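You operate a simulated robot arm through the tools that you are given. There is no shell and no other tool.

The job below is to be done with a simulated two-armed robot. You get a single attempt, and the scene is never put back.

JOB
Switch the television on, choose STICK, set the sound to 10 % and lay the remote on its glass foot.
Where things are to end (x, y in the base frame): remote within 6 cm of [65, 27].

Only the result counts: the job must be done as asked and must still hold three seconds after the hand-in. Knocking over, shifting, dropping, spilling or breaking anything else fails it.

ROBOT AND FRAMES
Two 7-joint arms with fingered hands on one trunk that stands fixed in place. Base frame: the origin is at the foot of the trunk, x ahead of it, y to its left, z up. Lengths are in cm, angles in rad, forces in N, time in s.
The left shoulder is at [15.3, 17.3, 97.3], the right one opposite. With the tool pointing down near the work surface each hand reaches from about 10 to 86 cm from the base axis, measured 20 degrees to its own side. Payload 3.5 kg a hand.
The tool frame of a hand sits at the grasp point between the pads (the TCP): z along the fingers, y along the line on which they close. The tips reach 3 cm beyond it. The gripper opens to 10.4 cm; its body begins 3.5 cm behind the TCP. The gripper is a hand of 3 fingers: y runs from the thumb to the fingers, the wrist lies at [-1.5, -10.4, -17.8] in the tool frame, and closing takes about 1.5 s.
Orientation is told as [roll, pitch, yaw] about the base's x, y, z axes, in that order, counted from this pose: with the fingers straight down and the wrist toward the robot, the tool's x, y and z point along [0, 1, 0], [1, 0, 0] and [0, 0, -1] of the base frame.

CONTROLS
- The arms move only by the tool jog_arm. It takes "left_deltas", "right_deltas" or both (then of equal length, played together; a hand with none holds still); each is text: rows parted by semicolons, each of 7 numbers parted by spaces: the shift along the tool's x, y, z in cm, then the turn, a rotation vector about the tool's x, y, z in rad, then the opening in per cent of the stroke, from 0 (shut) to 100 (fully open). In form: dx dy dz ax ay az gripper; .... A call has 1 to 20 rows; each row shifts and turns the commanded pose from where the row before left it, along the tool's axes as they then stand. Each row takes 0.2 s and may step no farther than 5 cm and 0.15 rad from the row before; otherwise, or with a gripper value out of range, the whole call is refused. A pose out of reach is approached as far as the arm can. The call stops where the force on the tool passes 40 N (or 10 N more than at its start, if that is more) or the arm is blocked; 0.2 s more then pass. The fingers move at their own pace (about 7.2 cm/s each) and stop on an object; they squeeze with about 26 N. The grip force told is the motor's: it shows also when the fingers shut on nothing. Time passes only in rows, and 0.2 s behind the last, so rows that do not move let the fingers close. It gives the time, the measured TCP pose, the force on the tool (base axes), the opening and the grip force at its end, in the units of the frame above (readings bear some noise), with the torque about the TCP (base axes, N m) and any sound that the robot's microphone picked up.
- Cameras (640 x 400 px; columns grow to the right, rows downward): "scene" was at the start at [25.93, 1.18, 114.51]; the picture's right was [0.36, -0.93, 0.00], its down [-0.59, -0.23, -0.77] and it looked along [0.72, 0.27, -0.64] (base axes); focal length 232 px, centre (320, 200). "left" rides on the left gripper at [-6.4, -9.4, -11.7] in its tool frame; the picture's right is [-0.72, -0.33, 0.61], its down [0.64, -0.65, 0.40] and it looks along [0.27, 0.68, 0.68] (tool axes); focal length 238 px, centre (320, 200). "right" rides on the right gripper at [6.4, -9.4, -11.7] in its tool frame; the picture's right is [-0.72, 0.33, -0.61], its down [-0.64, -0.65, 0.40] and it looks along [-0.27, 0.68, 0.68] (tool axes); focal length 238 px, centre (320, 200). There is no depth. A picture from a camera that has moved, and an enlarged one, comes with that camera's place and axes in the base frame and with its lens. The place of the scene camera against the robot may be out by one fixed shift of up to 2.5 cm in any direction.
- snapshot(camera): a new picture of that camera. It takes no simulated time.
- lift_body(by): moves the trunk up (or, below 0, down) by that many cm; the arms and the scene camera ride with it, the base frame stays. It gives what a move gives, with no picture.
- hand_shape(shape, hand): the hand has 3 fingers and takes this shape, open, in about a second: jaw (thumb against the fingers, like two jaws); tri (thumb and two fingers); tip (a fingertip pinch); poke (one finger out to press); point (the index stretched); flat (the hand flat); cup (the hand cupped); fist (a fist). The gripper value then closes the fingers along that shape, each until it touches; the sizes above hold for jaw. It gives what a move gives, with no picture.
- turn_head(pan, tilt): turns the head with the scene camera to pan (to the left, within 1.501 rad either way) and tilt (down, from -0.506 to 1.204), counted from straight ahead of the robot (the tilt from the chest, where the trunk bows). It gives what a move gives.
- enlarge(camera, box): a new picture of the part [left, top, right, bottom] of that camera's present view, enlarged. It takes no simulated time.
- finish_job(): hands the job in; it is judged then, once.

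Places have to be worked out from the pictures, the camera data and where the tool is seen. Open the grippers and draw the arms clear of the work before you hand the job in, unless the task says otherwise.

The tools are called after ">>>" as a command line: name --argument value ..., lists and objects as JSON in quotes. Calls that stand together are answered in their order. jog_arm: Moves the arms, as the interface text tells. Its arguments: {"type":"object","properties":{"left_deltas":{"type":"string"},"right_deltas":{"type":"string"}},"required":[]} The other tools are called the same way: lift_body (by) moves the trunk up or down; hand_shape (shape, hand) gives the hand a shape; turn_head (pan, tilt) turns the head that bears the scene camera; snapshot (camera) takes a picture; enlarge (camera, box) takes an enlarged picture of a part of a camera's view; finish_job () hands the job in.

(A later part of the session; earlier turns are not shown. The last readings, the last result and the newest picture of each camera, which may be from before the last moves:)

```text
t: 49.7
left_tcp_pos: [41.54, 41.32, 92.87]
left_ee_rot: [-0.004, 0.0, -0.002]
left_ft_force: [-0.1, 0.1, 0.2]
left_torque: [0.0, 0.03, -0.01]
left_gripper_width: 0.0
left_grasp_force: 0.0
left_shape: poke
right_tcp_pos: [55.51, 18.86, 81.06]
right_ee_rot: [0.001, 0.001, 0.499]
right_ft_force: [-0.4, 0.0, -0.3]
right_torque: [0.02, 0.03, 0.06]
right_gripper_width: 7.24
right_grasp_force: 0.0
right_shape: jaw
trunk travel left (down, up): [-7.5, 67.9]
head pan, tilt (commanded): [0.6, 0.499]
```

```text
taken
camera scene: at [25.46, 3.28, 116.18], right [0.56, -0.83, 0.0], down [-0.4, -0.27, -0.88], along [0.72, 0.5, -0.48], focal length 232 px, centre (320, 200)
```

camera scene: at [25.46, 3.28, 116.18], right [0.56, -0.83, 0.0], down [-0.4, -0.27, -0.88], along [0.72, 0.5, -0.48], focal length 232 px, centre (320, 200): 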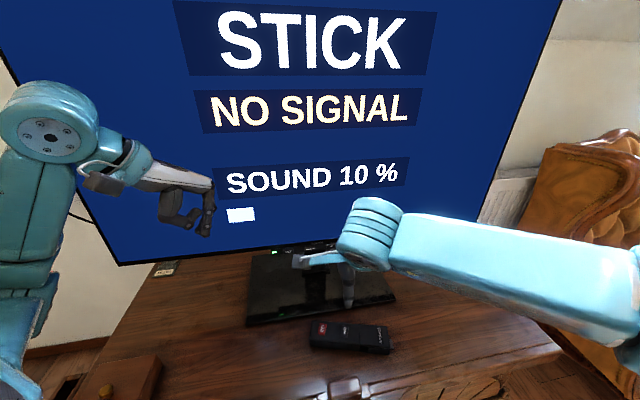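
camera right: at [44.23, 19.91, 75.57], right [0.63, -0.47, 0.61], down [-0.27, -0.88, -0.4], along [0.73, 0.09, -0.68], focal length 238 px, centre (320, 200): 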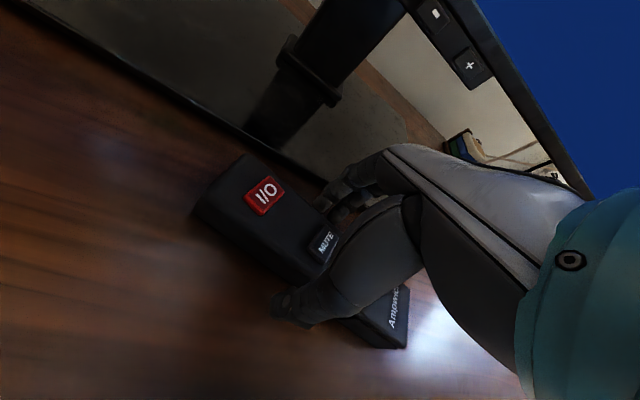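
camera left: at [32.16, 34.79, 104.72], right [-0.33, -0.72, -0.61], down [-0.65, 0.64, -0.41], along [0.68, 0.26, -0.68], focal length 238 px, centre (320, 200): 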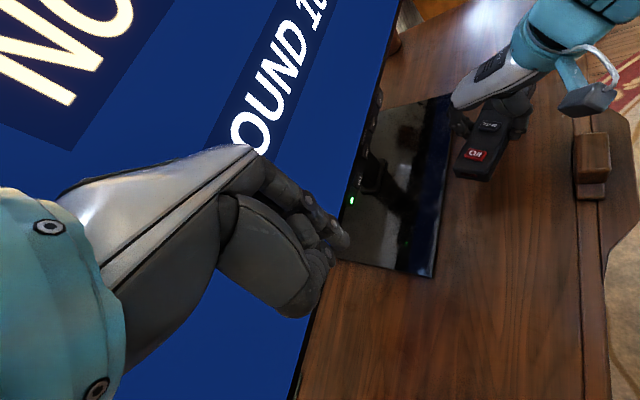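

The remote lies in front of the foot and the screen is unchanged. I draw the right arm off to the right, and set the left hand to jaw shape.

>>> jog_arm --right_deltas "-3.4 -1.6 -1 0 0 0 70; -3.4 -1.6 -1 0 0 0 70; -3.4 -1.6 -1 0 0 0 70; -3.4 -1.6 -1 0 0 0 70; -3.4 -1.6 -1 0 0 0 70; -3.4 -1.6 -1 0 0 0 70; -3.4 -1.6 -1 0 0 0 70; -3.4 -1.6 -1 0 0 0 70; -3.4 -1.6 -1 0 0 0 70; 0 0 0 0 0 0 70"

>>> hand_shape --hand "left" --shape "jaw"

>>> snapshot --camera "scene"

>>> snapshot --camera "left"

```text
t: 51.9
left_tcp_pos: [41.4, 41.14, 92.84]
left_ee_rot: [-0.007, 0.0, -0.001]
left_ft_force: [0.7, -0.3, -0.5]
left_torque: [0.0, -0.02, -0.02]
left_gripper_width: 0.0
left_grasp_force: 0.0
left_shape: poke
right_tcp_pos: [57.78, -14.93, 89.8]
right_ee_rot: [-0.001, -0.001, 0.501]
right_ft_force: [0.4, 0.7, 0.0]
right_torque: [0.0, 0.05, 0.02]
right_gripper_width: 7.25
right_grasp_force: 0.1
right_shape: jaw
trunk travel left (down, up): [-7.5, 67.9]
head pan, tilt (commanded): [0.6, 0.499]
```

```text
t: 52.8
left_tcp_pos: [41.45, 41.14, 93.0]
left_ee_rot: [-0.005, 0.0, -0.002]
left_ft_force: [-0.5, 0.8, 0.4]
left_torque: [0.02, -0.01, -0.04]
left_gripper_width: 10.38
left_grasp_force: 0.0
left_shape: jaw
right_tcp_pos: [57.81, -14.9, 89.76]
right_ee_rot: [0.0, 0.0, 0.5]
right_ft_force: [0.7, 0.2, 0.2]
right_torque: [0.01, -0.02, -0.01]
right_gripper_width: 7.24
right_grasp_force: 0.0
right_shape: jaw
trunk travel left (down, up): [-7.5, 67.9]
head pan, tilt (commanded): [0.6, 0.499]
```

```text
taken
camera scene: at [25.46, 3.28, 116.18], right [0.56, -0.83, 0.0], down [-0.4, -0.27, -0.88], along [0.72, 0.5, -0.48], focal length 232 px, centre (320, 200)
```

scene: 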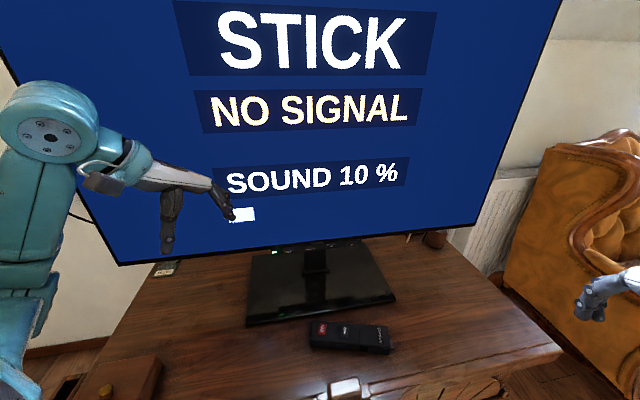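

```text
taken
camera left: at [32.15, 34.79, 104.72], right [-0.33, -0.72, -0.61], down [-0.65, 0.64, -0.41], along [0.68, 0.26, -0.68], focal length 238 px, centre (320, 200)
```

left: 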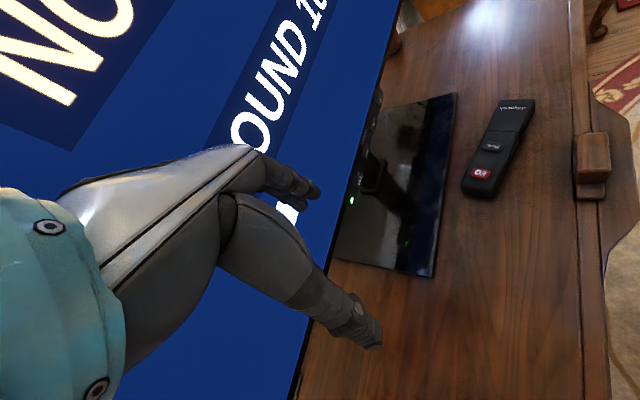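

Left hand is in jaw shape and the remote is in full view. I zoom in to measure its place and heading.

>>> enlarge --camera "left" --box '[440, 80, 560, 210]'

>>> enlarge --camera "scene" --box '[230, 230, 410, 370]'

```text
3.08 times, centred on (500, 145) of left
camera zoom: at [32.15, 34.79, 104.72], right [-0.33, -0.72, -0.61], down [-0.65, 0.64, -0.41], along [0.68, 0.26, -0.68], focal length 733 px, centre (-234, 369)
```

zoom: 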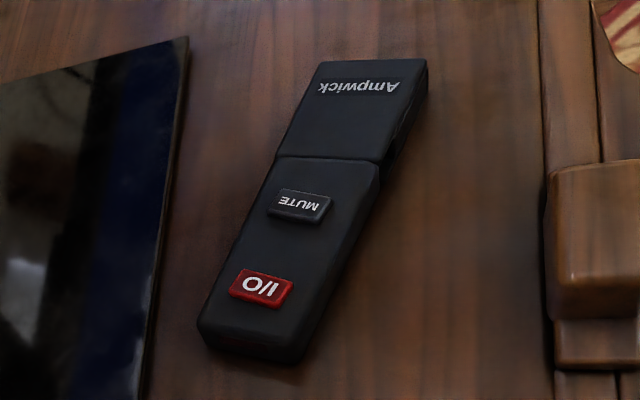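

```text
2.86 times, centred on (320, 300) of scene
camera zoom: at [25.46, 3.28, 116.18], right [0.56, -0.83, 0.0], down [-0.4, -0.27, -0.88], along [0.72, 0.5, -0.48], focal length 663 px, centre (320, -86)
```

zoom: 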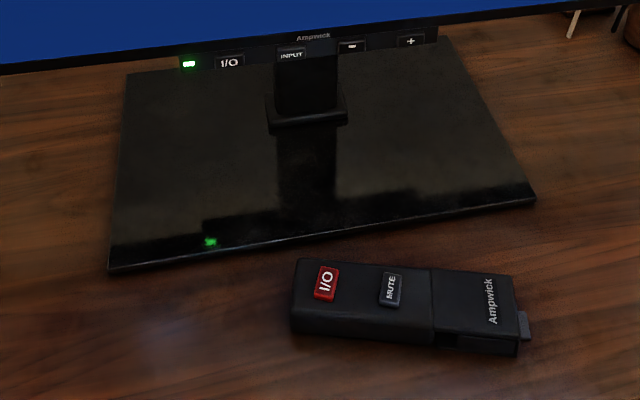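

A small grey tab seems to stick out of the remote's tail now. I zoom in closely to see what it is.

>>> enlarge --camera "scene" --box '[340, 310, 400, 360]'

>>> enlarge --camera "left" --box '[490, 85, 550, 135]'

>>> snapshot --camera "right"

```text
8.00 times, centred on (370, 335) of scene
camera zoom: at [25.46, 3.28, 116.18], right [0.56, -0.83, 0.0], down [-0.4, -0.27, -0.88], along [0.72, 0.5, -0.48], focal length 1856 px, centre (-80, -880)
```

zoom: 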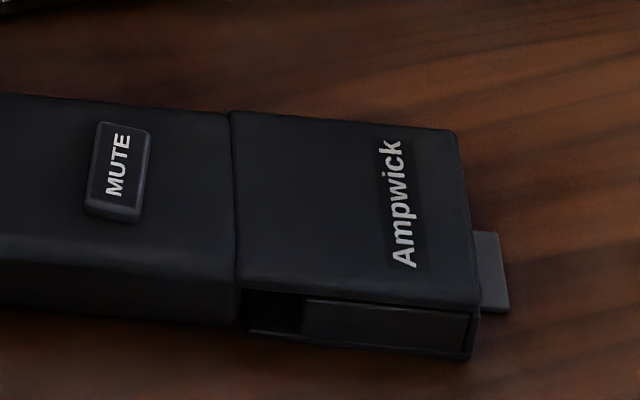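

```text
8.00 times, centred on (520, 110) of left
camera zoom: at [32.15, 34.79, 104.72], right [-0.33, -0.72, -0.61], down [-0.65, 0.64, -0.41], along [0.68, 0.26, -0.68], focal length 1907 px, centre (-1280, 920)
```

zoom: 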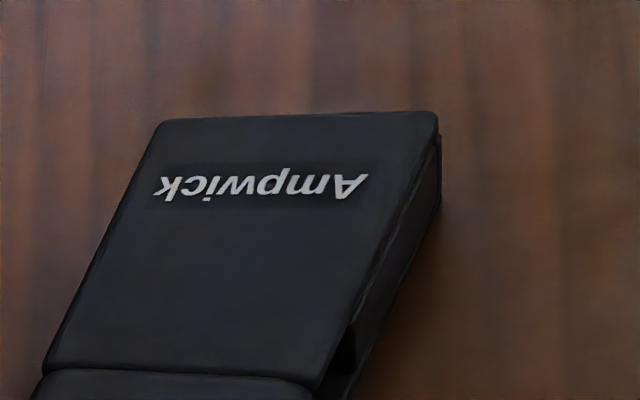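

```text
taken
camera right: at [46.35, -13.87, 101.58], right [0.63, -0.47, 0.61], down [-0.27, -0.88, -0.4], along [0.73, 0.09, -0.68], focal length 238 px, centre (320, 200)
```

right: 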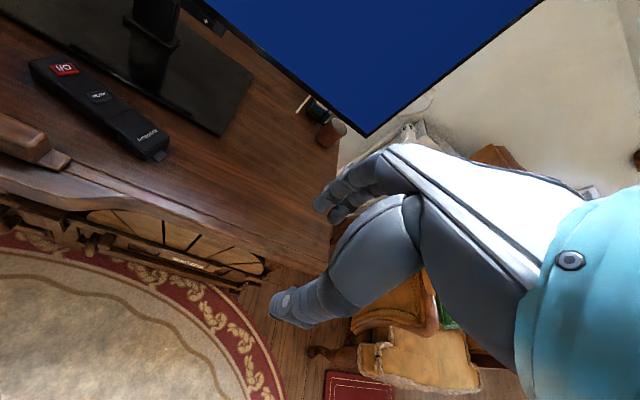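

I look at the tab from the right camera as well.

>>> enlarge --camera "right" --box '[90, 90, 190, 175]'

>>> enlarge --camera "right" --box '[125, 125, 185, 175]'

```text
4.71 times, centred on (140, 132) of right
camera zoom: at [46.35, -13.87, 101.58], right [0.63, -0.47, 0.61], down [-0.27, -0.88, -0.4], along [0.73, 0.09, -0.68], focal length 1122 px, centre (1167, 518)
```

zoom: 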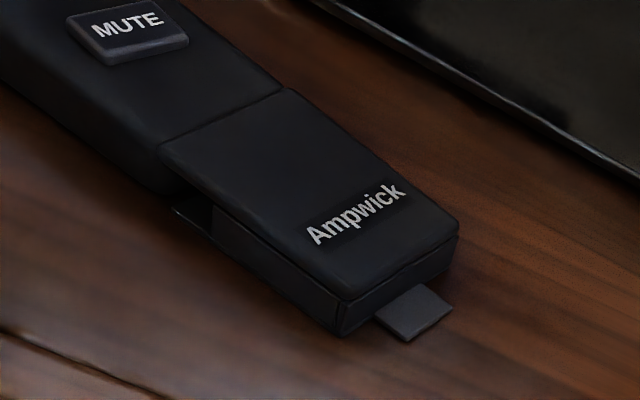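

```text
8.00 times, centred on (155, 150) of right
camera zoom: at [46.35, -13.87, 101.58], right [0.63, -0.47, 0.61], down [-0.27, -0.88, -0.4], along [0.73, 0.09, -0.68], focal length 1907 px, centre (1640, 600)
```

zoom: 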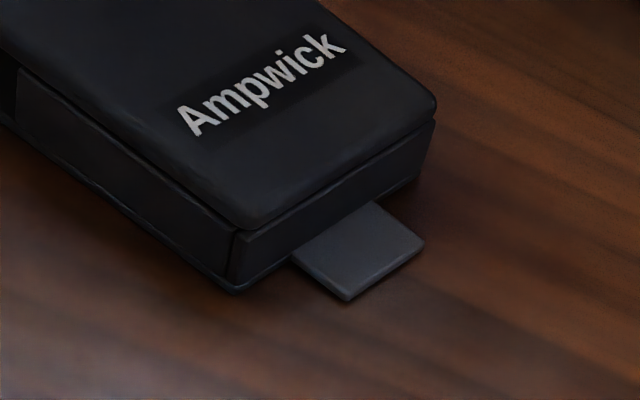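

The tab is a small pull tongue belonging to the remote's tray; nothing came loose. The remote's I/O is at [53.1, 23.1], heading −60.5°, centre ≈[56.0, 17.7]. I bring the left hand over it, turning to yaw 0.5.

>>> jog_arm --left_deltas "-2.85 1.75 0.83 0 0 0 80; -2.85 1.75 0.83 0 0 0 80; -2.85 1.75 0.83 0 0 0 80; -2.85 1.75 0.83 0 0 0 80; -2.85 1.75 0.83 0 0 0 80; -2.85 1.75 0.83 0 0 0 80; 0 0 0 0 0 -0.125 80; 0 0 0 0 0 -0.125 80; 0 0 0 0 0 -0.125 80; 0 0 0 0 0 -0.125 80; 0 0 0 0 0 0 80; 0 0 0 0 0 0 80"

>>> snapshot --camera "left"

>>> snapshot --camera "scene"

```text
t: 55.4
left_tcp_pos: [52.03, 24.08, 87.97]
left_ee_rot: [-0.005, 0.004, 0.498]
left_ft_force: [0.1, -0.3, 0.4]
left_torque: [-0.01, 0.02, 0.0]
left_gripper_width: 8.34
left_grasp_force: 0.1
left_shape: jaw
right_tcp_pos: [57.64, -14.9, 89.79]
right_ee_rot: [0.0, -0.001, 0.499]
right_ft_force: [0.0, -0.7, 0.7]
right_torque: [0.0, -0.01, 0.04]
right_gripper_width: 7.26
right_grasp_force: 0.1
right_shape: jaw
trunk travel left (down, up): [-7.5, 67.9]
head pan, tilt (commanded): [0.6, 0.499]
```

```text
taken
camera left: at [46.9, 13.96, 99.78], right [0.06, -0.79, -0.61], down [-0.88, 0.25, -0.41], along [0.47, 0.56, -0.68], focal length 238 px, centre (320, 200)
```

left: 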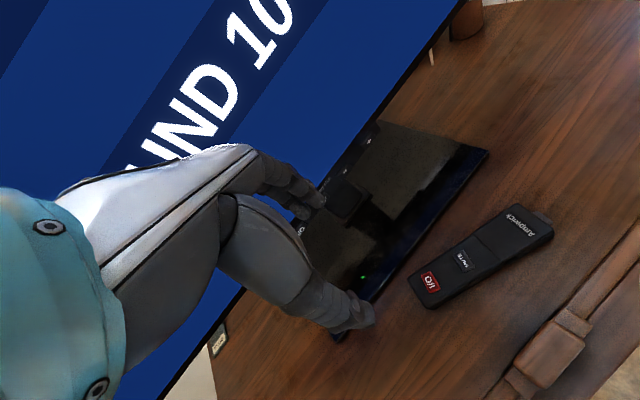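

```text
taken
camera scene: at [25.46, 3.28, 116.18], right [0.56, -0.83, 0.0], down [-0.4, -0.27, -0.88], along [0.72, 0.5, -0.48], focal length 232 px, centre (320, 200)
```

scene: 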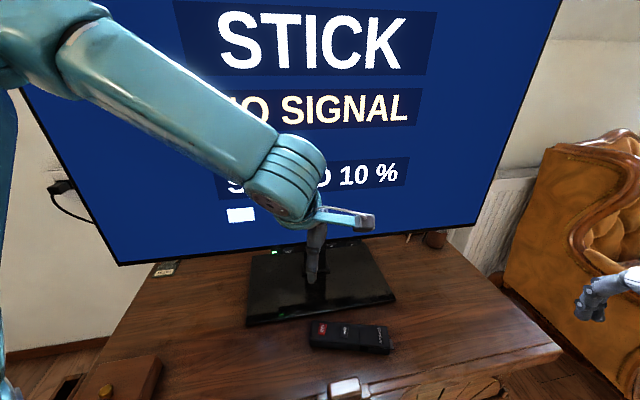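

Reach is fine here. I move the left hand over the remote's middle at z≈76.

>>> jog_arm --left_deltas "-1.91 0.12 3 0 0 0 80; -1.91 0.12 3 0 0 0 80; -1.91 0.12 3 0 0 0 80; -1.91 0.12 3 0 0 0 80; 0 0 0 0 0 0 80; 0 0 0 0 0 0 80"

>>> snapshot --camera "left"

>>> snapshot --camera "scene"

```text
t: 56.8
left_tcp_pos: [56.09, 17.53, 75.99]
left_ee_rot: [-0.004, 0.001, 0.497]
left_ft_force: [0.7, -1.0, -0.7]
left_torque: [0.0, -0.02, -0.05]
left_gripper_width: 8.33
left_grasp_force: 0.1
left_shape: jaw
right_tcp_pos: [57.74, -14.96, 89.79]
right_ee_rot: [0.001, 0.001, 0.499]
right_ft_force: [0.0, -0.1, -0.8]
right_torque: [0.03, -0.01, 0.0]
right_gripper_width: 7.24
right_grasp_force: 0.0
right_shape: jaw
trunk travel left (down, up): [-7.5, 67.9]
head pan, tilt (commanded): [0.6, 0.499]
```

```text
taken
camera left: at [50.95, 7.32, 87.79], right [0.06, -0.79, -0.61], down [-0.88, 0.25, -0.41], along [0.47, 0.56, -0.68], focal length 238 px, centre (320, 200)
```

left: 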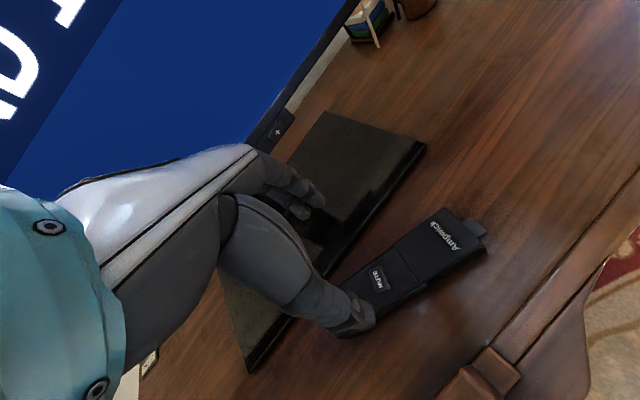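

```text
taken
camera scene: at [25.45, 3.27, 116.19], right [0.56, -0.83, 0.0], down [-0.4, -0.27, -0.88], along [0.72, 0.5, -0.48], focal length 232 px, centre (320, 200)
```

scene: 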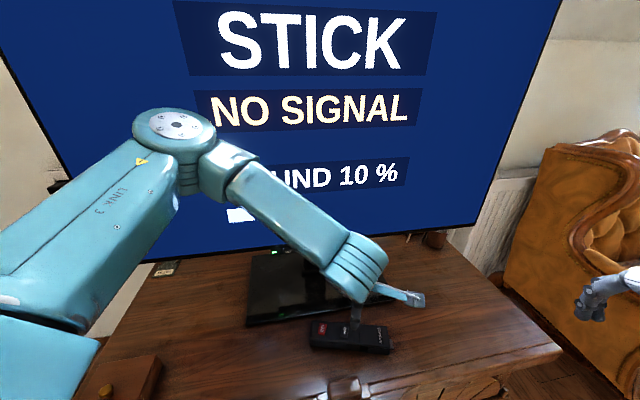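

The jaw is centred (1.2 cm past MUTE, within 0.2 cm sideways). To stay clear of the foot's edge I narrow the opening to 66 % and descend to z≈65.

>>> jog_arm --left_deltas "0 0.2 0 0 0 0 66; 0 0 2.5 0 0 0 66; 0 0 2.5 0 0 0 66; 0 0 2.5 0 0 0 66; 0 0 2.5 0 0 0 66; 0 0 0.8 0 0 0 66; 0 0 0 0 0 0 66; 0 0 0 0 0 0 66"

>>> snapshot --camera "left"

>>> enlarge --camera "scene" --box '[270, 270, 430, 380]'

```text
t: 58.6
left_tcp_pos: [56.0, 17.86, 65.33]
left_ee_rot: [-0.006, 0.002, 0.499]
left_ft_force: [-0.2, 1.1, -0.1]
left_torque: [0.0, -0.01, -0.01]
left_gripper_width: 6.89
left_grasp_force: 0.0
left_shape: jaw
left hand out of reach, approached as far as the arm can: row 6
right_tcp_pos: [57.78, -14.87, 89.79]
right_ee_rot: [-0.001, 0.001, 0.5]
right_ft_force: [0.1, -0.2, 0.2]
right_torque: [0.0, 0.01, 0.0]
right_gripper_width: 7.23
right_grasp_force: 0.1
right_shape: jaw
trunk travel left (down, up): [-7.5, 67.9]
head pan, tilt (commanded): [0.6, 0.499]
```

```text
taken
camera left: at [50.84, 7.76, 77.14], right [0.06, -0.79, -0.61], down [-0.88, 0.25, -0.41], along [0.47, 0.56, -0.68], focal length 238 px, centre (320, 200)
```

left: 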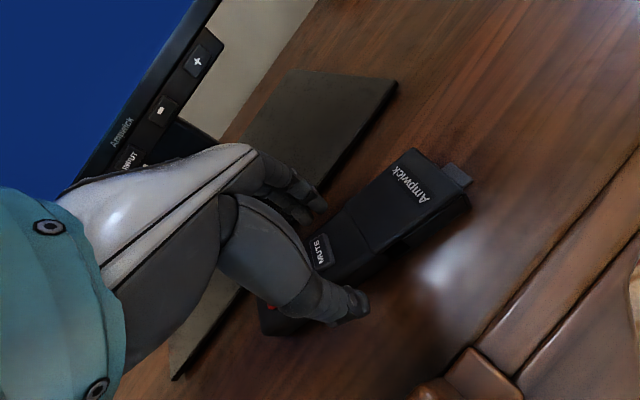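

```text
3.64 times, centred on (350, 325) of scene
camera zoom: at [25.47, 3.28, 116.18], right [0.56, -0.83, 0.0], down [-0.4, -0.27, -0.88], along [0.72, 0.5, -0.48], focal length 844 px, centre (211, -254)
```

zoom: 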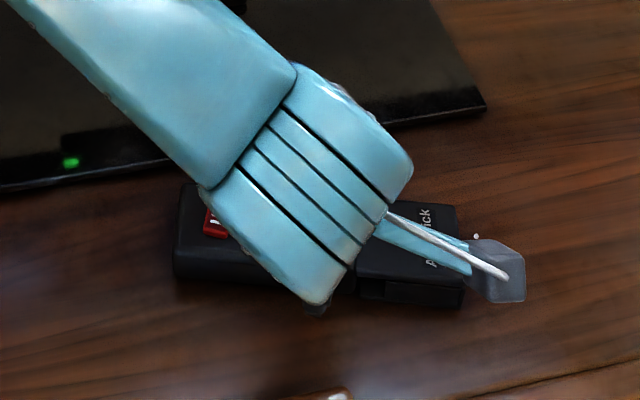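

The arm hit a limit 1.5 cm too high, but the trunk can go down 7.5 cm. The jaw straddles the remote correctly, so I lower the trunk by 1.4 cm to bring the fingertips down beside it.

>>> lift_body --by -1.4

>>> snapshot --camera "left"

```text
t: 59.2
left_tcp_pos: [56.01, 17.88, 63.93]
left_ee_rot: [-0.005, 0.002, 0.497]
left_ft_force: [1.1, -0.1, 0.4]
left_torque: [0.0, 0.0, -0.01]
left_gripper_width: 6.88
left_grasp_force: 0.1
left_shape: jaw
right_tcp_pos: [57.63, -14.86, 88.46]
right_ee_rot: [0.0, -0.001, 0.499]
right_ft_force: [-0.6, 0.5, 0.3]
right_torque: [-0.03, 0.0, -0.03]
right_gripper_width: 7.25
right_grasp_force: 0.1
right_shape: jaw
trunk travel left (down, up): [-6.1, 69.3]
head pan, tilt (commanded): [0.6, 0.499]
```

```text
taken
camera left: at [50.96, 7.77, 75.84], right [0.06, -0.79, -0.61], down [-0.88, 0.25, -0.41], along [0.47, 0.56, -0.68], focal length 238 px, centre (320, 200)
```

left: 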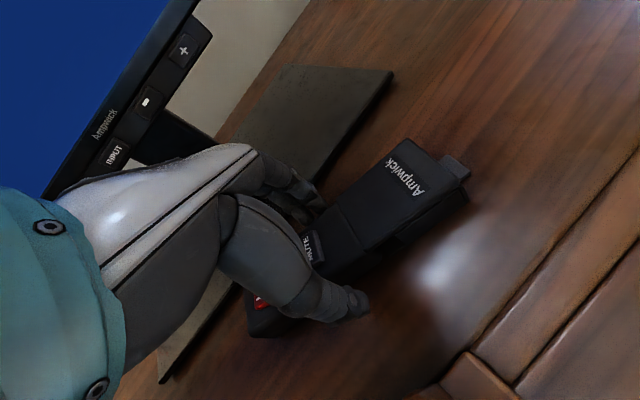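

Now the fingertips are beside the remote at z≈63.9 without contact force. I close the left jaw.

>>> jog_arm --left_deltas "0 0 0 0 0 0 45; 0 0 0 0 0 0 25; 0 0 0 0 0 0 0; 0 0 0 0 0 0 0; 0 0 0 0 0 0 0; 0 0 0 0 0 0 0; 0 0 0 0 0 0 0"

>>> snapshot --camera "left"

>>> snapshot --camera "scene"

```text
t: 60.8
left_tcp_pos: [56.23, 17.99, 64.04]
left_ee_rot: [-0.003, 0.004, 0.498]
left_ft_force: [-0.4, 1.2, -0.6]
left_torque: [0.02, -0.04, -0.01]
left_gripper_width: 4.43
left_grasp_force: 26.3
left_shape: jaw
right_tcp_pos: [57.67, -14.99, 88.36]
right_ee_rot: [0.0, 0.002, 0.499]
right_ft_force: [0.5, 0.3, 0.0]
right_torque: [0.02, 0.04, -0.03]
right_gripper_width: 7.26
right_grasp_force: 0.2
right_shape: jaw
trunk travel left (down, up): [-6.1, 69.3]
head pan, tilt (commanded): [0.6, 0.499]
```

```text
taken
camera left: at [51.0, 7.78, 75.78], right [0.06, -0.79, -0.61], down [-0.88, 0.25, -0.4], along [0.47, 0.56, -0.68], focal length 238 px, centre (320, 200)
```

left: 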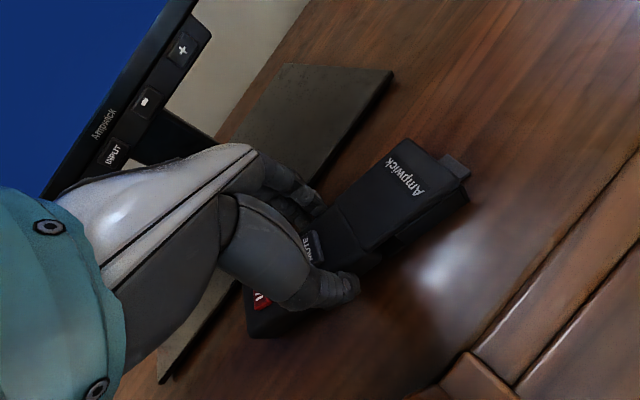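

```text
taken
camera scene: at [26.32, 3.28, 114.68], right [0.56, -0.83, 0.0], down [-0.4, -0.27, -0.88], along [0.72, 0.5, -0.48], focal length 232 px, centre (320, 200)
```

scene: 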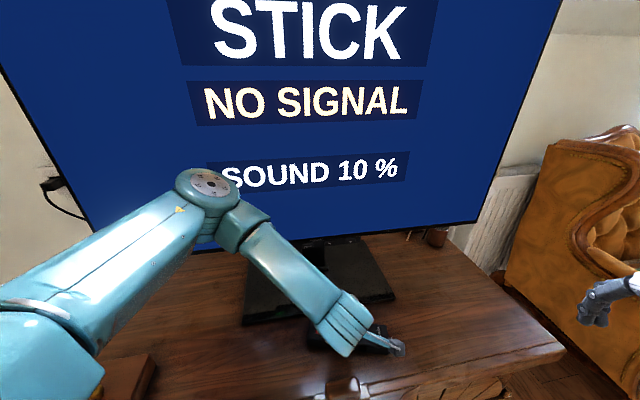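

The left hand holds the remote (width 4.4, 26 N) and the screen is still right. I lift it 4.5 cm and check.

>>> jog_arm --left_deltas "0 0 -0.5 0 0 0 0; 0 0 -1 0 0 0 0; 0 0 -1.5 0 0 0 0; 0 0 -1.5 0 0 0 0; 0 0 0 0 0 0 0; 0 0 0 0 0 0 0"

>>> enlarge --camera "left" --box '[230, 60, 490, 350]'

>>> snapshot --camera "right"

```text
t: 62.2
left_tcp_pos: [56.19, 18.09, 68.58]
left_ee_rot: [-0.003, 0.005, 0.498]
left_ft_force: [-0.8, 0.0, -2.7]
left_torque: [0.02, 0.01, 0.01]
left_gripper_width: 4.42
left_grasp_force: 26.5
left_shape: jaw
right_tcp_pos: [57.68, -14.98, 88.33]
right_ee_rot: [0.0, 0.0, 0.498]
right_ft_force: [-0.4, -0.4, 0.8]
right_torque: [-0.01, 0.01, 0.02]
right_gripper_width: 7.24
right_grasp_force: 0.0
right_shape: jaw
trunk travel left (down, up): [-6.1, 69.3]
head pan, tilt (commanded): [0.6, 0.499]
```

```text
1.38 times, centred on (360, 205) of left
camera zoom: at [51.11, 7.88, 80.45], right [0.06, -0.79, -0.61], down [-0.88, 0.25, -0.4], along [0.47, 0.56, -0.68], focal length 329 px, centre (265, 193)
```

zoom: 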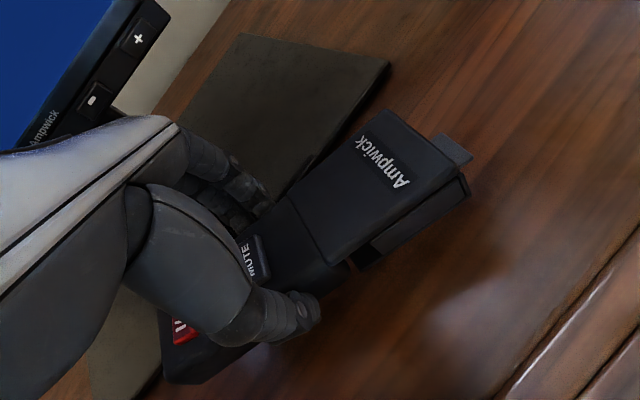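

```text
taken
camera right: at [46.3, -13.89, 100.17], right [0.63, -0.47, 0.61], down [-0.27, -0.88, -0.4], along [0.73, 0.09, -0.68], focal length 238 px, centre (320, 200)
```

right: 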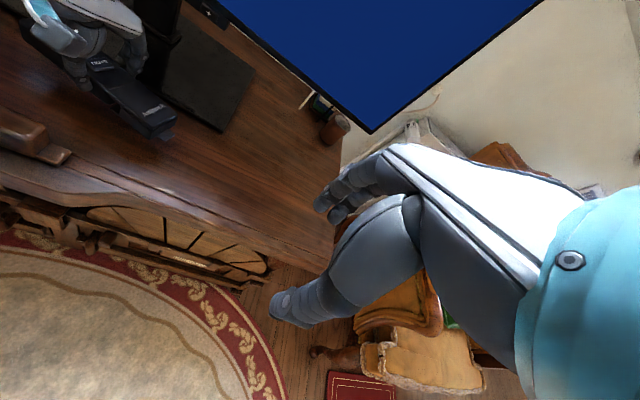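

The remote is held level. I carry it forward over the foot to about [61.5, 23.5] and turn to yaw ≈0.8 to line it up with the foot.

>>> jog_arm --left_deltas "0.76 2.43 -0.3 0 0 0 0; 0.76 2.43 0 0 0 0 0; 0.76 2.43 0 0 0 0 0; 0 0 0 0 0 -0.1 0; 0 0 0 0 0 -0.1 0; 0 0 0 0 0 -0.1 0; 0 0 0 0 0 0 0; 0 0 0 0 0 0 0"

>>> snapshot --camera "left"

>>> snapshot --camera "scene"

```text
t: 64.0
left_tcp_pos: [61.46, 23.51, 68.73]
left_ee_rot: [-0.003, 0.004, 0.799]
left_ft_force: [-0.1, -0.9, -2.5]
left_torque: [0.03, 0.0, -0.04]
left_gripper_width: 4.45
left_grasp_force: 25.9
left_shape: jaw
right_tcp_pos: [57.69, -14.88, 88.44]
right_ee_rot: [0.0, -0.001, 0.499]
right_ft_force: [0.3, 0.2, 0.1]
right_torque: [-0.02, -0.02, 0.02]
right_gripper_width: 7.26
right_grasp_force: 0.0
right_shape: jaw
trunk travel left (down, up): [-6.1, 69.3]
head pan, tilt (commanded): [0.6, 0.499]
```

```text
taken
camera left: at [59.54, 12.2, 80.51], right [0.29, -0.74, -0.61], down [-0.91, -0.02, -0.4], along [0.28, 0.67, -0.68], focal length 238 px, centre (320, 200)
```

left: 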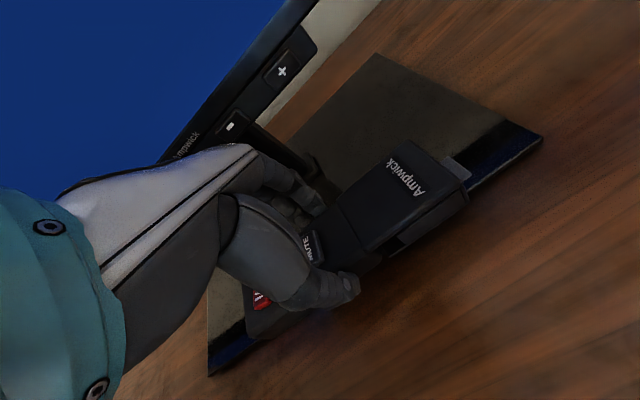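

```text
taken
camera scene: at [26.33, 3.28, 114.68], right [0.56, -0.83, 0.0], down [-0.4, -0.27, -0.88], along [0.72, 0.5, -0.48], focal length 232 px, centre (320, 200)
```

scene: 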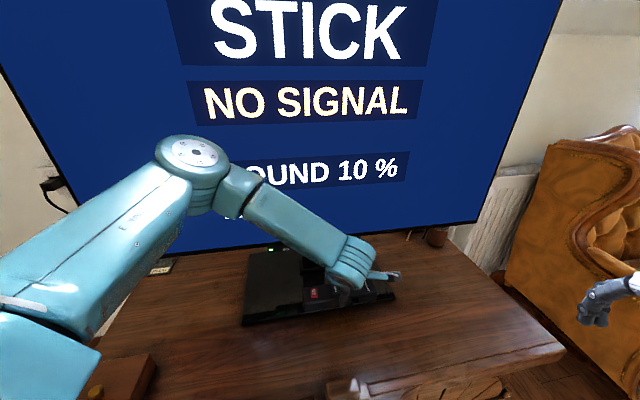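

The remote now lies parallel to the foot, about 4 cm above it. I lower by 2.3 cm first (so the knuckles pass under the key strip), then move 3.6 cm toward the TV in small steps.

>>> jog_arm --left_deltas "0 0 1.2 0 0 0 0; 0 0 1.1 0 0 0 0; 0 1 0 0 0 0 0; 0 1 0 0 0 0 0; 0 0 0 0 0 0 0"

>>> snapshot --camera "left"

>>> enlarge --camera "scene" --box '[220, 220, 420, 340]'

```text
t: 65.2
left_tcp_pos: [62.92, 24.95, 66.22]
left_ee_rot: [-0.004, 0.005, 0.797]
left_ft_force: [0.6, -1.3, -1.0]
left_torque: [0.04, 0.06, 0.0]
left_gripper_width: 4.41
left_grasp_force: 25.5
left_shape: jaw
right_tcp_pos: [57.77, -14.93, 88.28]
right_ee_rot: [-0.001, -0.001, 0.499]
right_ft_force: [0.3, -0.2, -0.8]
right_torque: [0.02, -0.02, 0.01]
right_gripper_width: 7.26
right_grasp_force: 0.0
right_shape: jaw
trunk travel left (down, up): [-6.1, 69.3]
head pan, tilt (commanded): [0.6, 0.499]
```

```text
taken
camera left: at [60.88, 13.62, 78.17], right [0.29, -0.74, -0.61], down [-0.91, -0.02, -0.4], along [0.28, 0.67, -0.68], focal length 238 px, centre (320, 200)
```

left: 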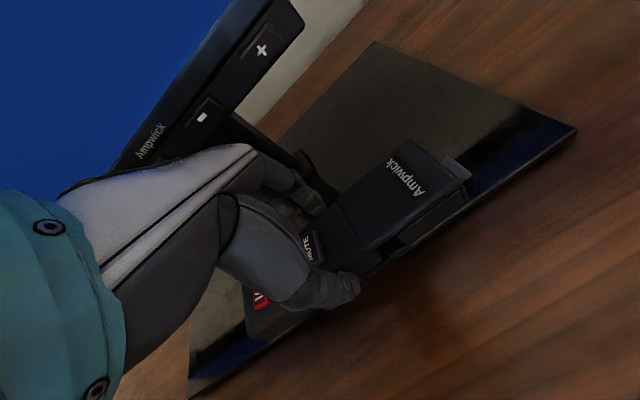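

```text
3.20 times, centred on (320, 280) of scene
camera zoom: at [26.33, 3.28, 114.68], right [0.56, -0.83, 0.0], down [-0.4, -0.27, -0.88], along [0.72, 0.5, -0.48], focal length 742 px, centre (320, -56)
```

zoom: 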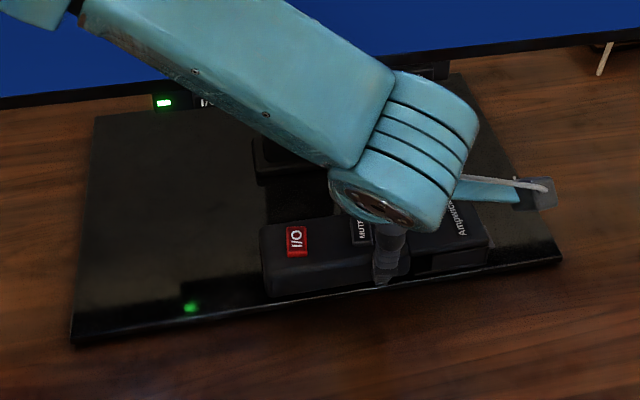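

Plenty of clearance remains to the key strip and the post. I move another 2.3 cm toward the TV.

>>> jog_arm --left_deltas "0 1 0 0 0 0 0; 0 0.8 0 0 0 0 0; 0 0.5 0 0 0 0 0; 0 0 0 0 0 0 0"

>>> snapshot --camera "left"

>>> enlarge --camera "scene" --box '[220, 220, 420, 340]'

```text
t: 66.2
left_tcp_pos: [64.43, 26.52, 66.46]
left_ee_rot: [-0.002, 0.006, 0.798]
left_ft_force: [-0.5, 0.6, -2.1]
left_torque: [0.01, 0.01, 0.03]
left_gripper_width: 4.41
left_grasp_force: 25.5
left_shape: jaw
right_tcp_pos: [57.7, -14.89, 88.39]
right_ee_rot: [0.0, -0.001, 0.499]
right_ft_force: [-0.4, 0.3, -0.1]
right_torque: [-0.02, -0.01, 0.0]
right_gripper_width: 7.25
right_grasp_force: 0.0
right_shape: jaw
trunk travel left (down, up): [-6.1, 69.3]
head pan, tilt (commanded): [0.6, 0.499]
```

```text
taken
camera left: at [62.59, 15.25, 78.23], right [0.29, -0.74, -0.61], down [-0.91, -0.02, -0.4], along [0.28, 0.67, -0.68], focal length 238 px, centre (320, 200)
```

left: 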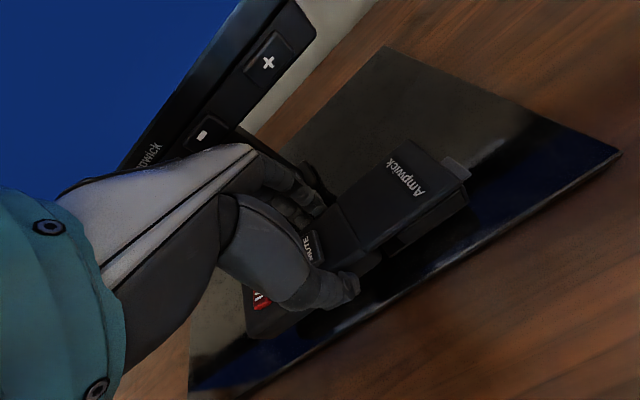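

```text
3.20 times, centred on (320, 280) of scene
camera zoom: at [26.33, 3.28, 114.68], right [0.56, -0.83, 0.0], down [-0.4, -0.27, -0.88], along [0.72, 0.5, -0.48], focal length 742 px, centre (320, -56)
```

zoom: 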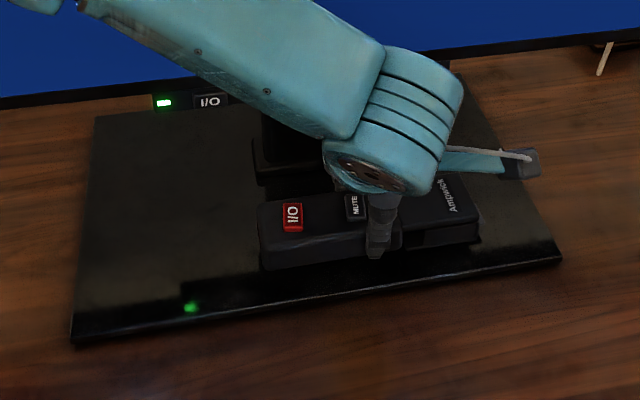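

The remote is over the front middle of the foot at TCP [64.4, 26.5]. I lower it slowly, first 1 cm.

>>> jog_arm --left_deltas "0 0 0.4 0 0 0 0; 0 0 0.4 0 0 0 0; 0 0 0.2 0 0 0 0; 0 0 0 0 0 0 0"

```text
t: 67.2
left_tcp_pos: [64.48, 26.44, 65.51]
left_ee_rot: [-0.003, 0.007, 0.797]
left_ft_force: [0.7, 0.3, -1.5]
left_torque: [0.06, -0.01, -0.02]
left_gripper_width: 4.4
left_grasp_force: 26.5
left_shape: jaw
right_tcp_pos: [57.64, -14.98, 88.36]
right_ee_rot: [-0.001, 0.0, 0.5]
right_ft_force: [-1.1, 0.1, -0.6]
right_torque: [0.02, 0.04, 0.04]
right_gripper_width: 7.26
right_grasp_force: 0.0
right_shape: jaw
trunk travel left (down, up): [-6.1, 69.3]
head pan, tilt (commanded): [0.6, 0.499]
```

Still hanging freely. I go on in 0.15 cm steps.

>>> jog_arm --left_deltas "0 0 0.15 0 0 0 0; 0 0 0.15 0 0 0 0; 0 0 0 0 0 0 0"

```text
t: 68.0
left_tcp_pos: [64.36, 26.58, 65.11]
left_ee_rot: [-0.005, 0.003, 0.798]
left_ft_force: [-0.7, 1.0, 3.5]
left_torque: [0.03, -0.01, 0.0]
left_gripper_width: 4.41
left_grasp_force: 25.7
left_shape: jaw
right_tcp_pos: [57.67, -14.88, 88.43]
right_ee_rot: [0.001, -0.001, 0.498]
right_ft_force: [-0.7, 0.6, -0.2]
right_torque: [-0.03, -0.01, -0.03]
right_gripper_width: 7.21
right_grasp_force: 0.1
right_shape: jaw
trunk travel left (down, up): [-6.1, 69.3]
head pan, tilt (commanded): [0.6, 0.499]
```

The foot now carries the remote (+3.5 N). I open the jaw gently to 62 %.

>>> jog_arm --left_deltas "0 0 0 0 0 0 48; 0 0 0 0 0 0 55; 0 0 0 0 0 0 62; 0 0 0 0 0 0 62; 0 0 0 0 0 0 62; 0 0 0 0 0 0 62"

>>> snapshot --camera "left"

>>> snapshot --camera "scene"

```text
t: 69.4
left_tcp_pos: [64.37, 26.5, 65.11]
left_ee_rot: [-0.004, 0.004, 0.797]
left_ft_force: [-0.2, -0.3, 0.3]
left_torque: [-0.04, 0.02, -0.01]
left_gripper_width: 6.39
left_grasp_force: 0.2
left_shape: jaw
right_tcp_pos: [57.71, -15.0, 88.43]
right_ee_rot: [-0.001, 0.001, 0.497]
right_ft_force: [0.3, 0.6, 0.5]
right_torque: [0.02, 0.02, 0.0]
right_gripper_width: 7.27
right_grasp_force: 0.0
right_shape: jaw
trunk travel left (down, up): [-6.1, 69.3]
head pan, tilt (commanded): [0.6, 0.499]
```

```text
taken
camera left: at [62.52, 15.23, 76.89], right [0.29, -0.74, -0.61], down [-0.91, -0.02, -0.4], along [0.28, 0.67, -0.68], focal length 238 px, centre (320, 200)
```

left: 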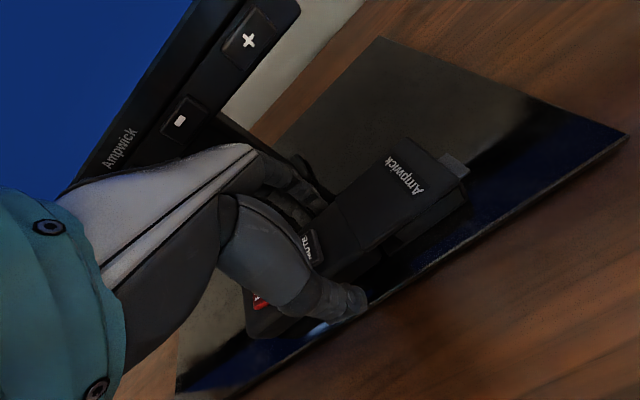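

```text
taken
camera scene: at [26.32, 3.27, 114.68], right [0.56, -0.83, 0.0], down [-0.4, -0.27, -0.88], along [0.72, 0.5, -0.48], focal length 232 px, centre (320, 200)
```

scene: 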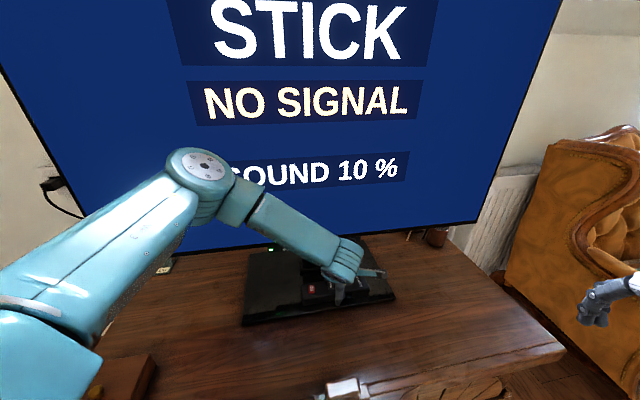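

The remote is released and stands on the foot. Because the key strip is just above the far fingers, I raise only 3.3 cm (with 0.4 cm back), enough to clear the remote's top, before pulling back.

>>> jog_arm --left_deltas "0 -0.4 0 0 0 0 62; 0 0 -0.6 0 0 0 62; 0 0 -0.9 0 0 0 62; 0 0 -0.9 0 0 0 62; 0 0 -0.9 0 0 0 62; 0 0 0 0 0 0 62"

>>> snapshot --camera "left"

>>> enlarge --camera "scene" --box '[220, 220, 420, 340]'

```text
t: 70.8
left_tcp_pos: [64.12, 26.23, 68.46]
left_ee_rot: [-0.003, 0.005, 0.798]
left_ft_force: [0.3, 0.2, 0.3]
left_torque: [-0.01, -0.05, -0.04]
left_gripper_width: 6.39
left_grasp_force: 0.1
left_shape: jaw
right_tcp_pos: [57.74, -14.95, 88.45]
right_ee_rot: [0.0, 0.0, 0.498]
right_ft_force: [1.0, 0.5, -0.3]
right_torque: [0.01, 0.01, 0.05]
right_gripper_width: 7.24
right_grasp_force: 0.0
right_shape: jaw
trunk travel left (down, up): [-6.1, 69.3]
head pan, tilt (commanded): [0.6, 0.499]
```

```text
taken
camera left: at [62.21, 14.97, 80.22], right [0.29, -0.74, -0.61], down [-0.91, -0.02, -0.4], along [0.28, 0.67, -0.68], focal length 238 px, centre (320, 200)
```

left: 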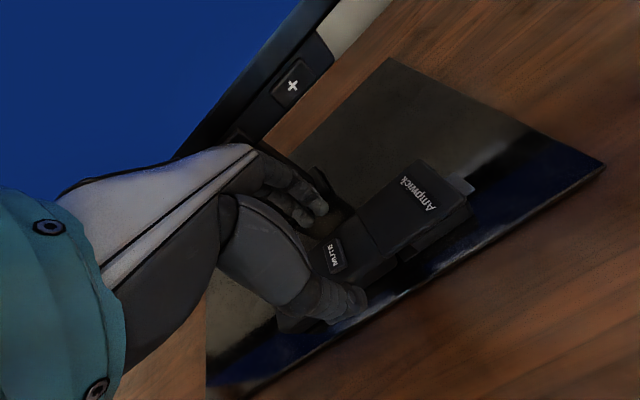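

```text
3.20 times, centred on (320, 280) of scene
camera zoom: at [26.32, 3.27, 114.68], right [0.56, -0.83, 0.0], down [-0.4, -0.27, -0.88], along [0.72, 0.5, -0.48], focal length 742 px, centre (320, -56)
```

zoom: 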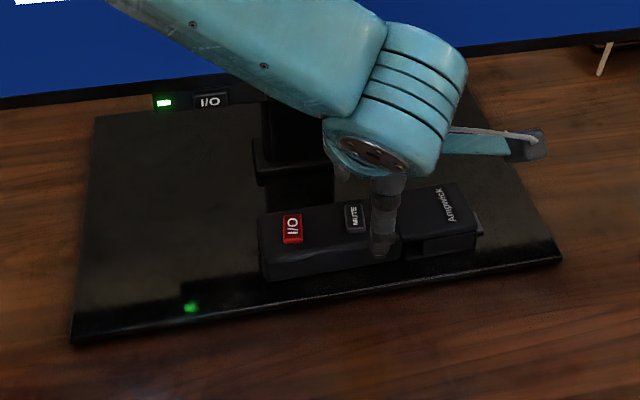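

The remote stayed in place, and the fingertips are now above its top. I raise slightly more while pulling back away from the TV.

>>> jog_arm --left_deltas "0 -0.5 -0.4 0 0 0 62; 0 -1 -0.4 0 0 0 62; 0 -1.5 -0.4 0 0 0 62; 0 -2 -0.5 0 0 0 62; 0 -2 -1 0 0 0 62; 0 0 0 0 0 0 62"

>>> enlarge --camera "left" --box '[230, 60, 640, 400]'

```text
t: 72.2
left_tcp_pos: [59.21, 21.27, 71.18]
left_ee_rot: [-0.003, 0.005, 0.797]
left_ft_force: [0.2, -0.4, 0.2]
left_torque: [-0.02, 0.02, -0.02]
left_gripper_width: 6.42
left_grasp_force: 0.1
left_shape: jaw
right_tcp_pos: [57.7, -14.85, 88.34]
right_ee_rot: [0.001, -0.001, 0.499]
right_ft_force: [0.0, -0.4, -1.2]
right_torque: [0.02, 0.0, 0.01]
right_gripper_width: 7.26
right_grasp_force: 0.0
right_shape: jaw
trunk travel left (down, up): [-6.1, 69.3]
head pan, tilt (commanded): [0.6, 0.499]
```

```text
1.18 times, centred on (435, 230) of left
camera zoom: at [57.29, 9.95, 83.01], right [0.29, -0.74, -0.61], down [-0.91, -0.02, -0.4], along [0.28, 0.67, -0.68], focal length 280 px, centre (185, 165)
```

zoom: 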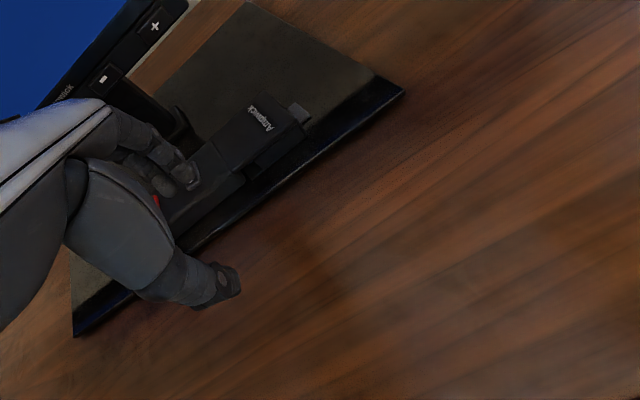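

The hand is clear of the remote. I raise it straight up to about z=88.

>>> jog_arm --left_deltas "0 0 -3.5 0 0 0 62; 0 0 -3.5 0 0 0 62; 0 0 -3.5 0 0 0 62; 0 0 -3.5 0 0 0 62; 0 0 -3 0 0 0 62; 0 0 0 0 0 0 62"

>>> snapshot --camera "left"

```text
t: 73.6
left_tcp_pos: [59.24, 21.43, 88.2]
left_ee_rot: [-0.004, 0.006, 0.798]
left_ft_force: [-0.6, -0.3, -0.1]
left_torque: [0.01, -0.04, 0.0]
left_gripper_width: 6.44
left_grasp_force: 0.1
left_shape: jaw
right_tcp_pos: [57.71, -14.97, 88.38]
right_ee_rot: [0.001, 0.001, 0.5]
right_ft_force: [-0.1, 0.5, 0.2]
right_torque: [-0.02, 0.0, 0.0]
right_gripper_width: 7.23
right_grasp_force: 0.0
right_shape: jaw
trunk travel left (down, up): [-6.1, 69.3]
head pan, tilt (commanded): [0.6, 0.499]
```

```text
taken
camera left: at [57.38, 10.19, 100.02], right [0.29, -0.74, -0.61], down [-0.92, -0.02, -0.4], along [0.28, 0.67, -0.68], focal length 238 px, centre (320, 200)
```

left: 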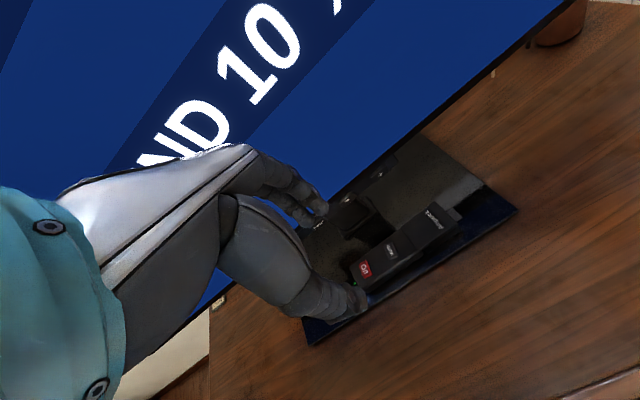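

From this view the remote's centre computes to about [64.7, 26.5], within 1 cm of the asked spot. I draw the left arm left and back, turning it to its starting heading.

>>> jog_arm --left_deltas "3.5 -0.5 -0.5 0 0 0 62; 3.5 -0.5 -0.5 0 0 0 62; 3.5 -0.5 -0.5 0 0 0.1 62; 3.5 -0.5 -0.5 0 0 0.12 62; 3.5 0 -0.5 0 0 0.14 62; 3 0 -0.5 0 0 0.14 62; 2 -1 -0.5 0 0 0.14 62; 0 -2 -0.5 0 0 0.14 62; 0 -2 -0.5 0 0 0 62; 0 0 0 0 0 0 62"

>>> snapshot --camera "scene"

>>> enlarge --camera "scene" --box '[220, 220, 420, 340]'

>>> snapshot --camera "left"

```text
t: 75.8
left_tcp_pos: [39.25, 36.81, 92.65]
left_ee_rot: [-0.006, 0.002, 0.017]
left_ft_force: [-1.1, -0.4, -0.1]
left_torque: [0.0, 0.03, 0.0]
left_gripper_width: 6.41
left_grasp_force: 0.2
left_shape: jaw
right_tcp_pos: [57.7, -14.86, 88.4]
right_ee_rot: [0.0, 0.001, 0.5]
right_ft_force: [-0.8, 0.4, 0.4]
right_torque: [0.0, 0.02, -0.01]
right_gripper_width: 7.25
right_grasp_force: 0.0
right_shape: jaw
trunk travel left (down, up): [-6.1, 69.3]
head pan, tilt (commanded): [0.6, 0.499]
```

```text
taken
camera scene: at [26.31, 3.27, 114.68], right [0.56, -0.83, 0.0], down [-0.4, -0.27, -0.88], along [0.72, 0.5, -0.48], focal length 232 px, centre (320, 200)
```

scene: 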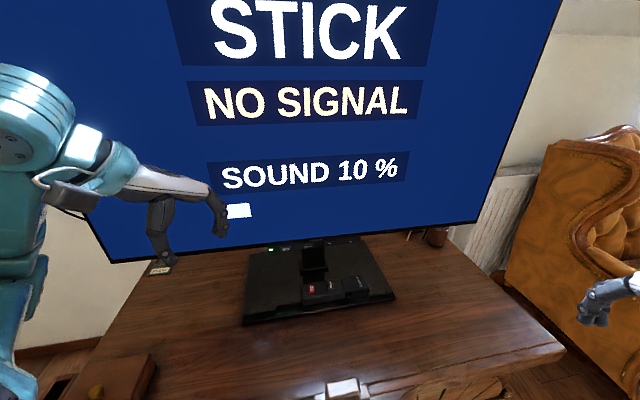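

```text
3.20 times, centred on (320, 280) of scene
camera zoom: at [26.31, 3.27, 114.68], right [0.56, -0.83, 0.0], down [-0.4, -0.27, -0.88], along [0.72, 0.5, -0.48], focal length 742 px, centre (320, -56)
```

zoom: 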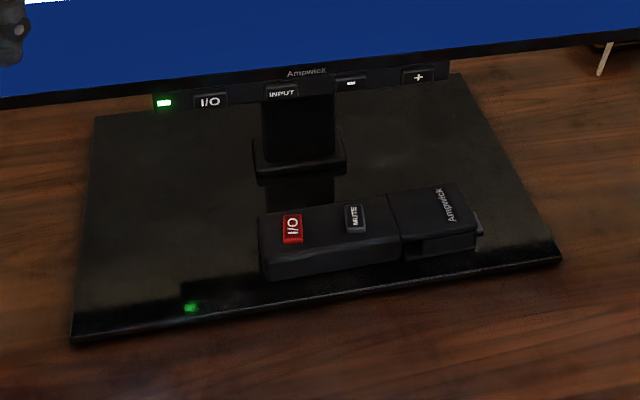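

```text
taken
camera left: at [30.03, 30.19, 104.41], right [-0.31, -0.73, -0.61], down [-0.66, 0.63, -0.41], along [0.68, 0.28, -0.68], focal length 238 px, centre (320, 200)
```

left: 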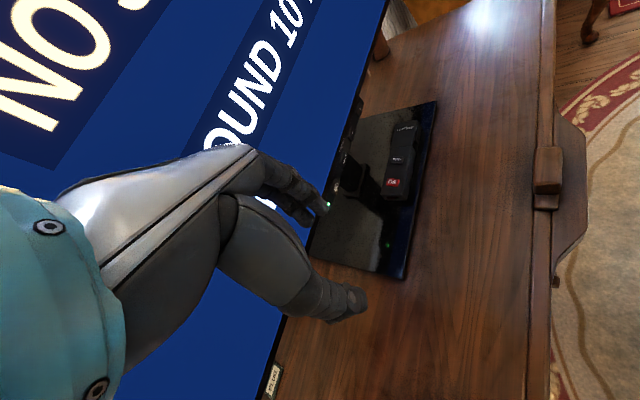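

The screen reads STICK, SOUND 10 %, and the remote lies flat on the glass foot at about [64.8, 26.4]. I open both grippers fully, let a moment pass, and check once more.

>>> jog_arm --left_deltas "0 0 0 0 0 0 100; 0 0 0 0 0 0 100; 0 0 0 0 0 0 100; 0 0 0 0 0 0 100; 0 0 0 0 0 0 100; 0 0 0 0 0 0 100; 0 0 0 0 0 0 100; 0 0 0 0 0 0 100" --right_deltas "0 0 0 0 0 0 100; 0 0 0 0 0 0 100; 0 0 0 0 0 0 100; 0 0 0 0 0 0 100; 0 0 0 0 0 0 100; 0 0 0 0 0 0 100; 0 0 0 0 0 0 100; 0 0 0 0 0 0 100"

>>> snapshot --camera "scene"

```text
t: 77.6
left_tcp_pos: [39.3, 36.75, 92.62]
left_ee_rot: [-0.005, 0.002, 0.018]
left_ft_force: [-0.6, -1.0, -0.2]
left_torque: [0.02, 0.01, 0.04]
left_gripper_width: 10.38
left_grasp_force: 0.1
left_shape: jaw
right_tcp_pos: [57.76, -14.92, 88.33]
right_ee_rot: [0.0, 0.001, 0.501]
right_ft_force: [-0.5, -0.1, 0.1]
right_torque: [-0.01, -0.03, 0.02]
right_gripper_width: 10.36
right_grasp_force: 0.0
right_shape: jaw
trunk travel left (down, up): [-6.1, 69.3]
head pan, tilt (commanded): [0.6, 0.499]
```

```text
taken
camera scene: at [26.32, 3.27, 114.68], right [0.56, -0.83, 0.0], down [-0.4, -0.27, -0.88], along [0.72, 0.5, -0.48], focal length 232 px, centre (320, 200)
```

scene: 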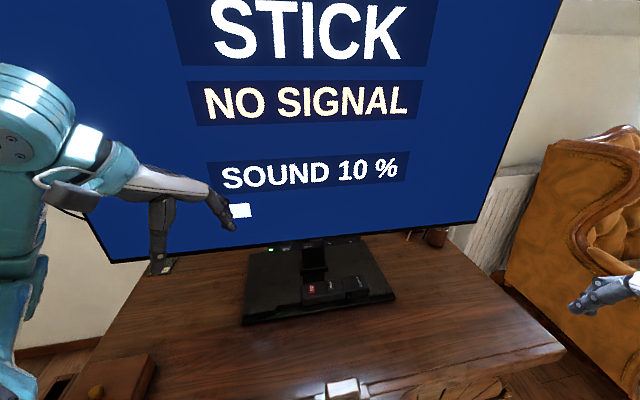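

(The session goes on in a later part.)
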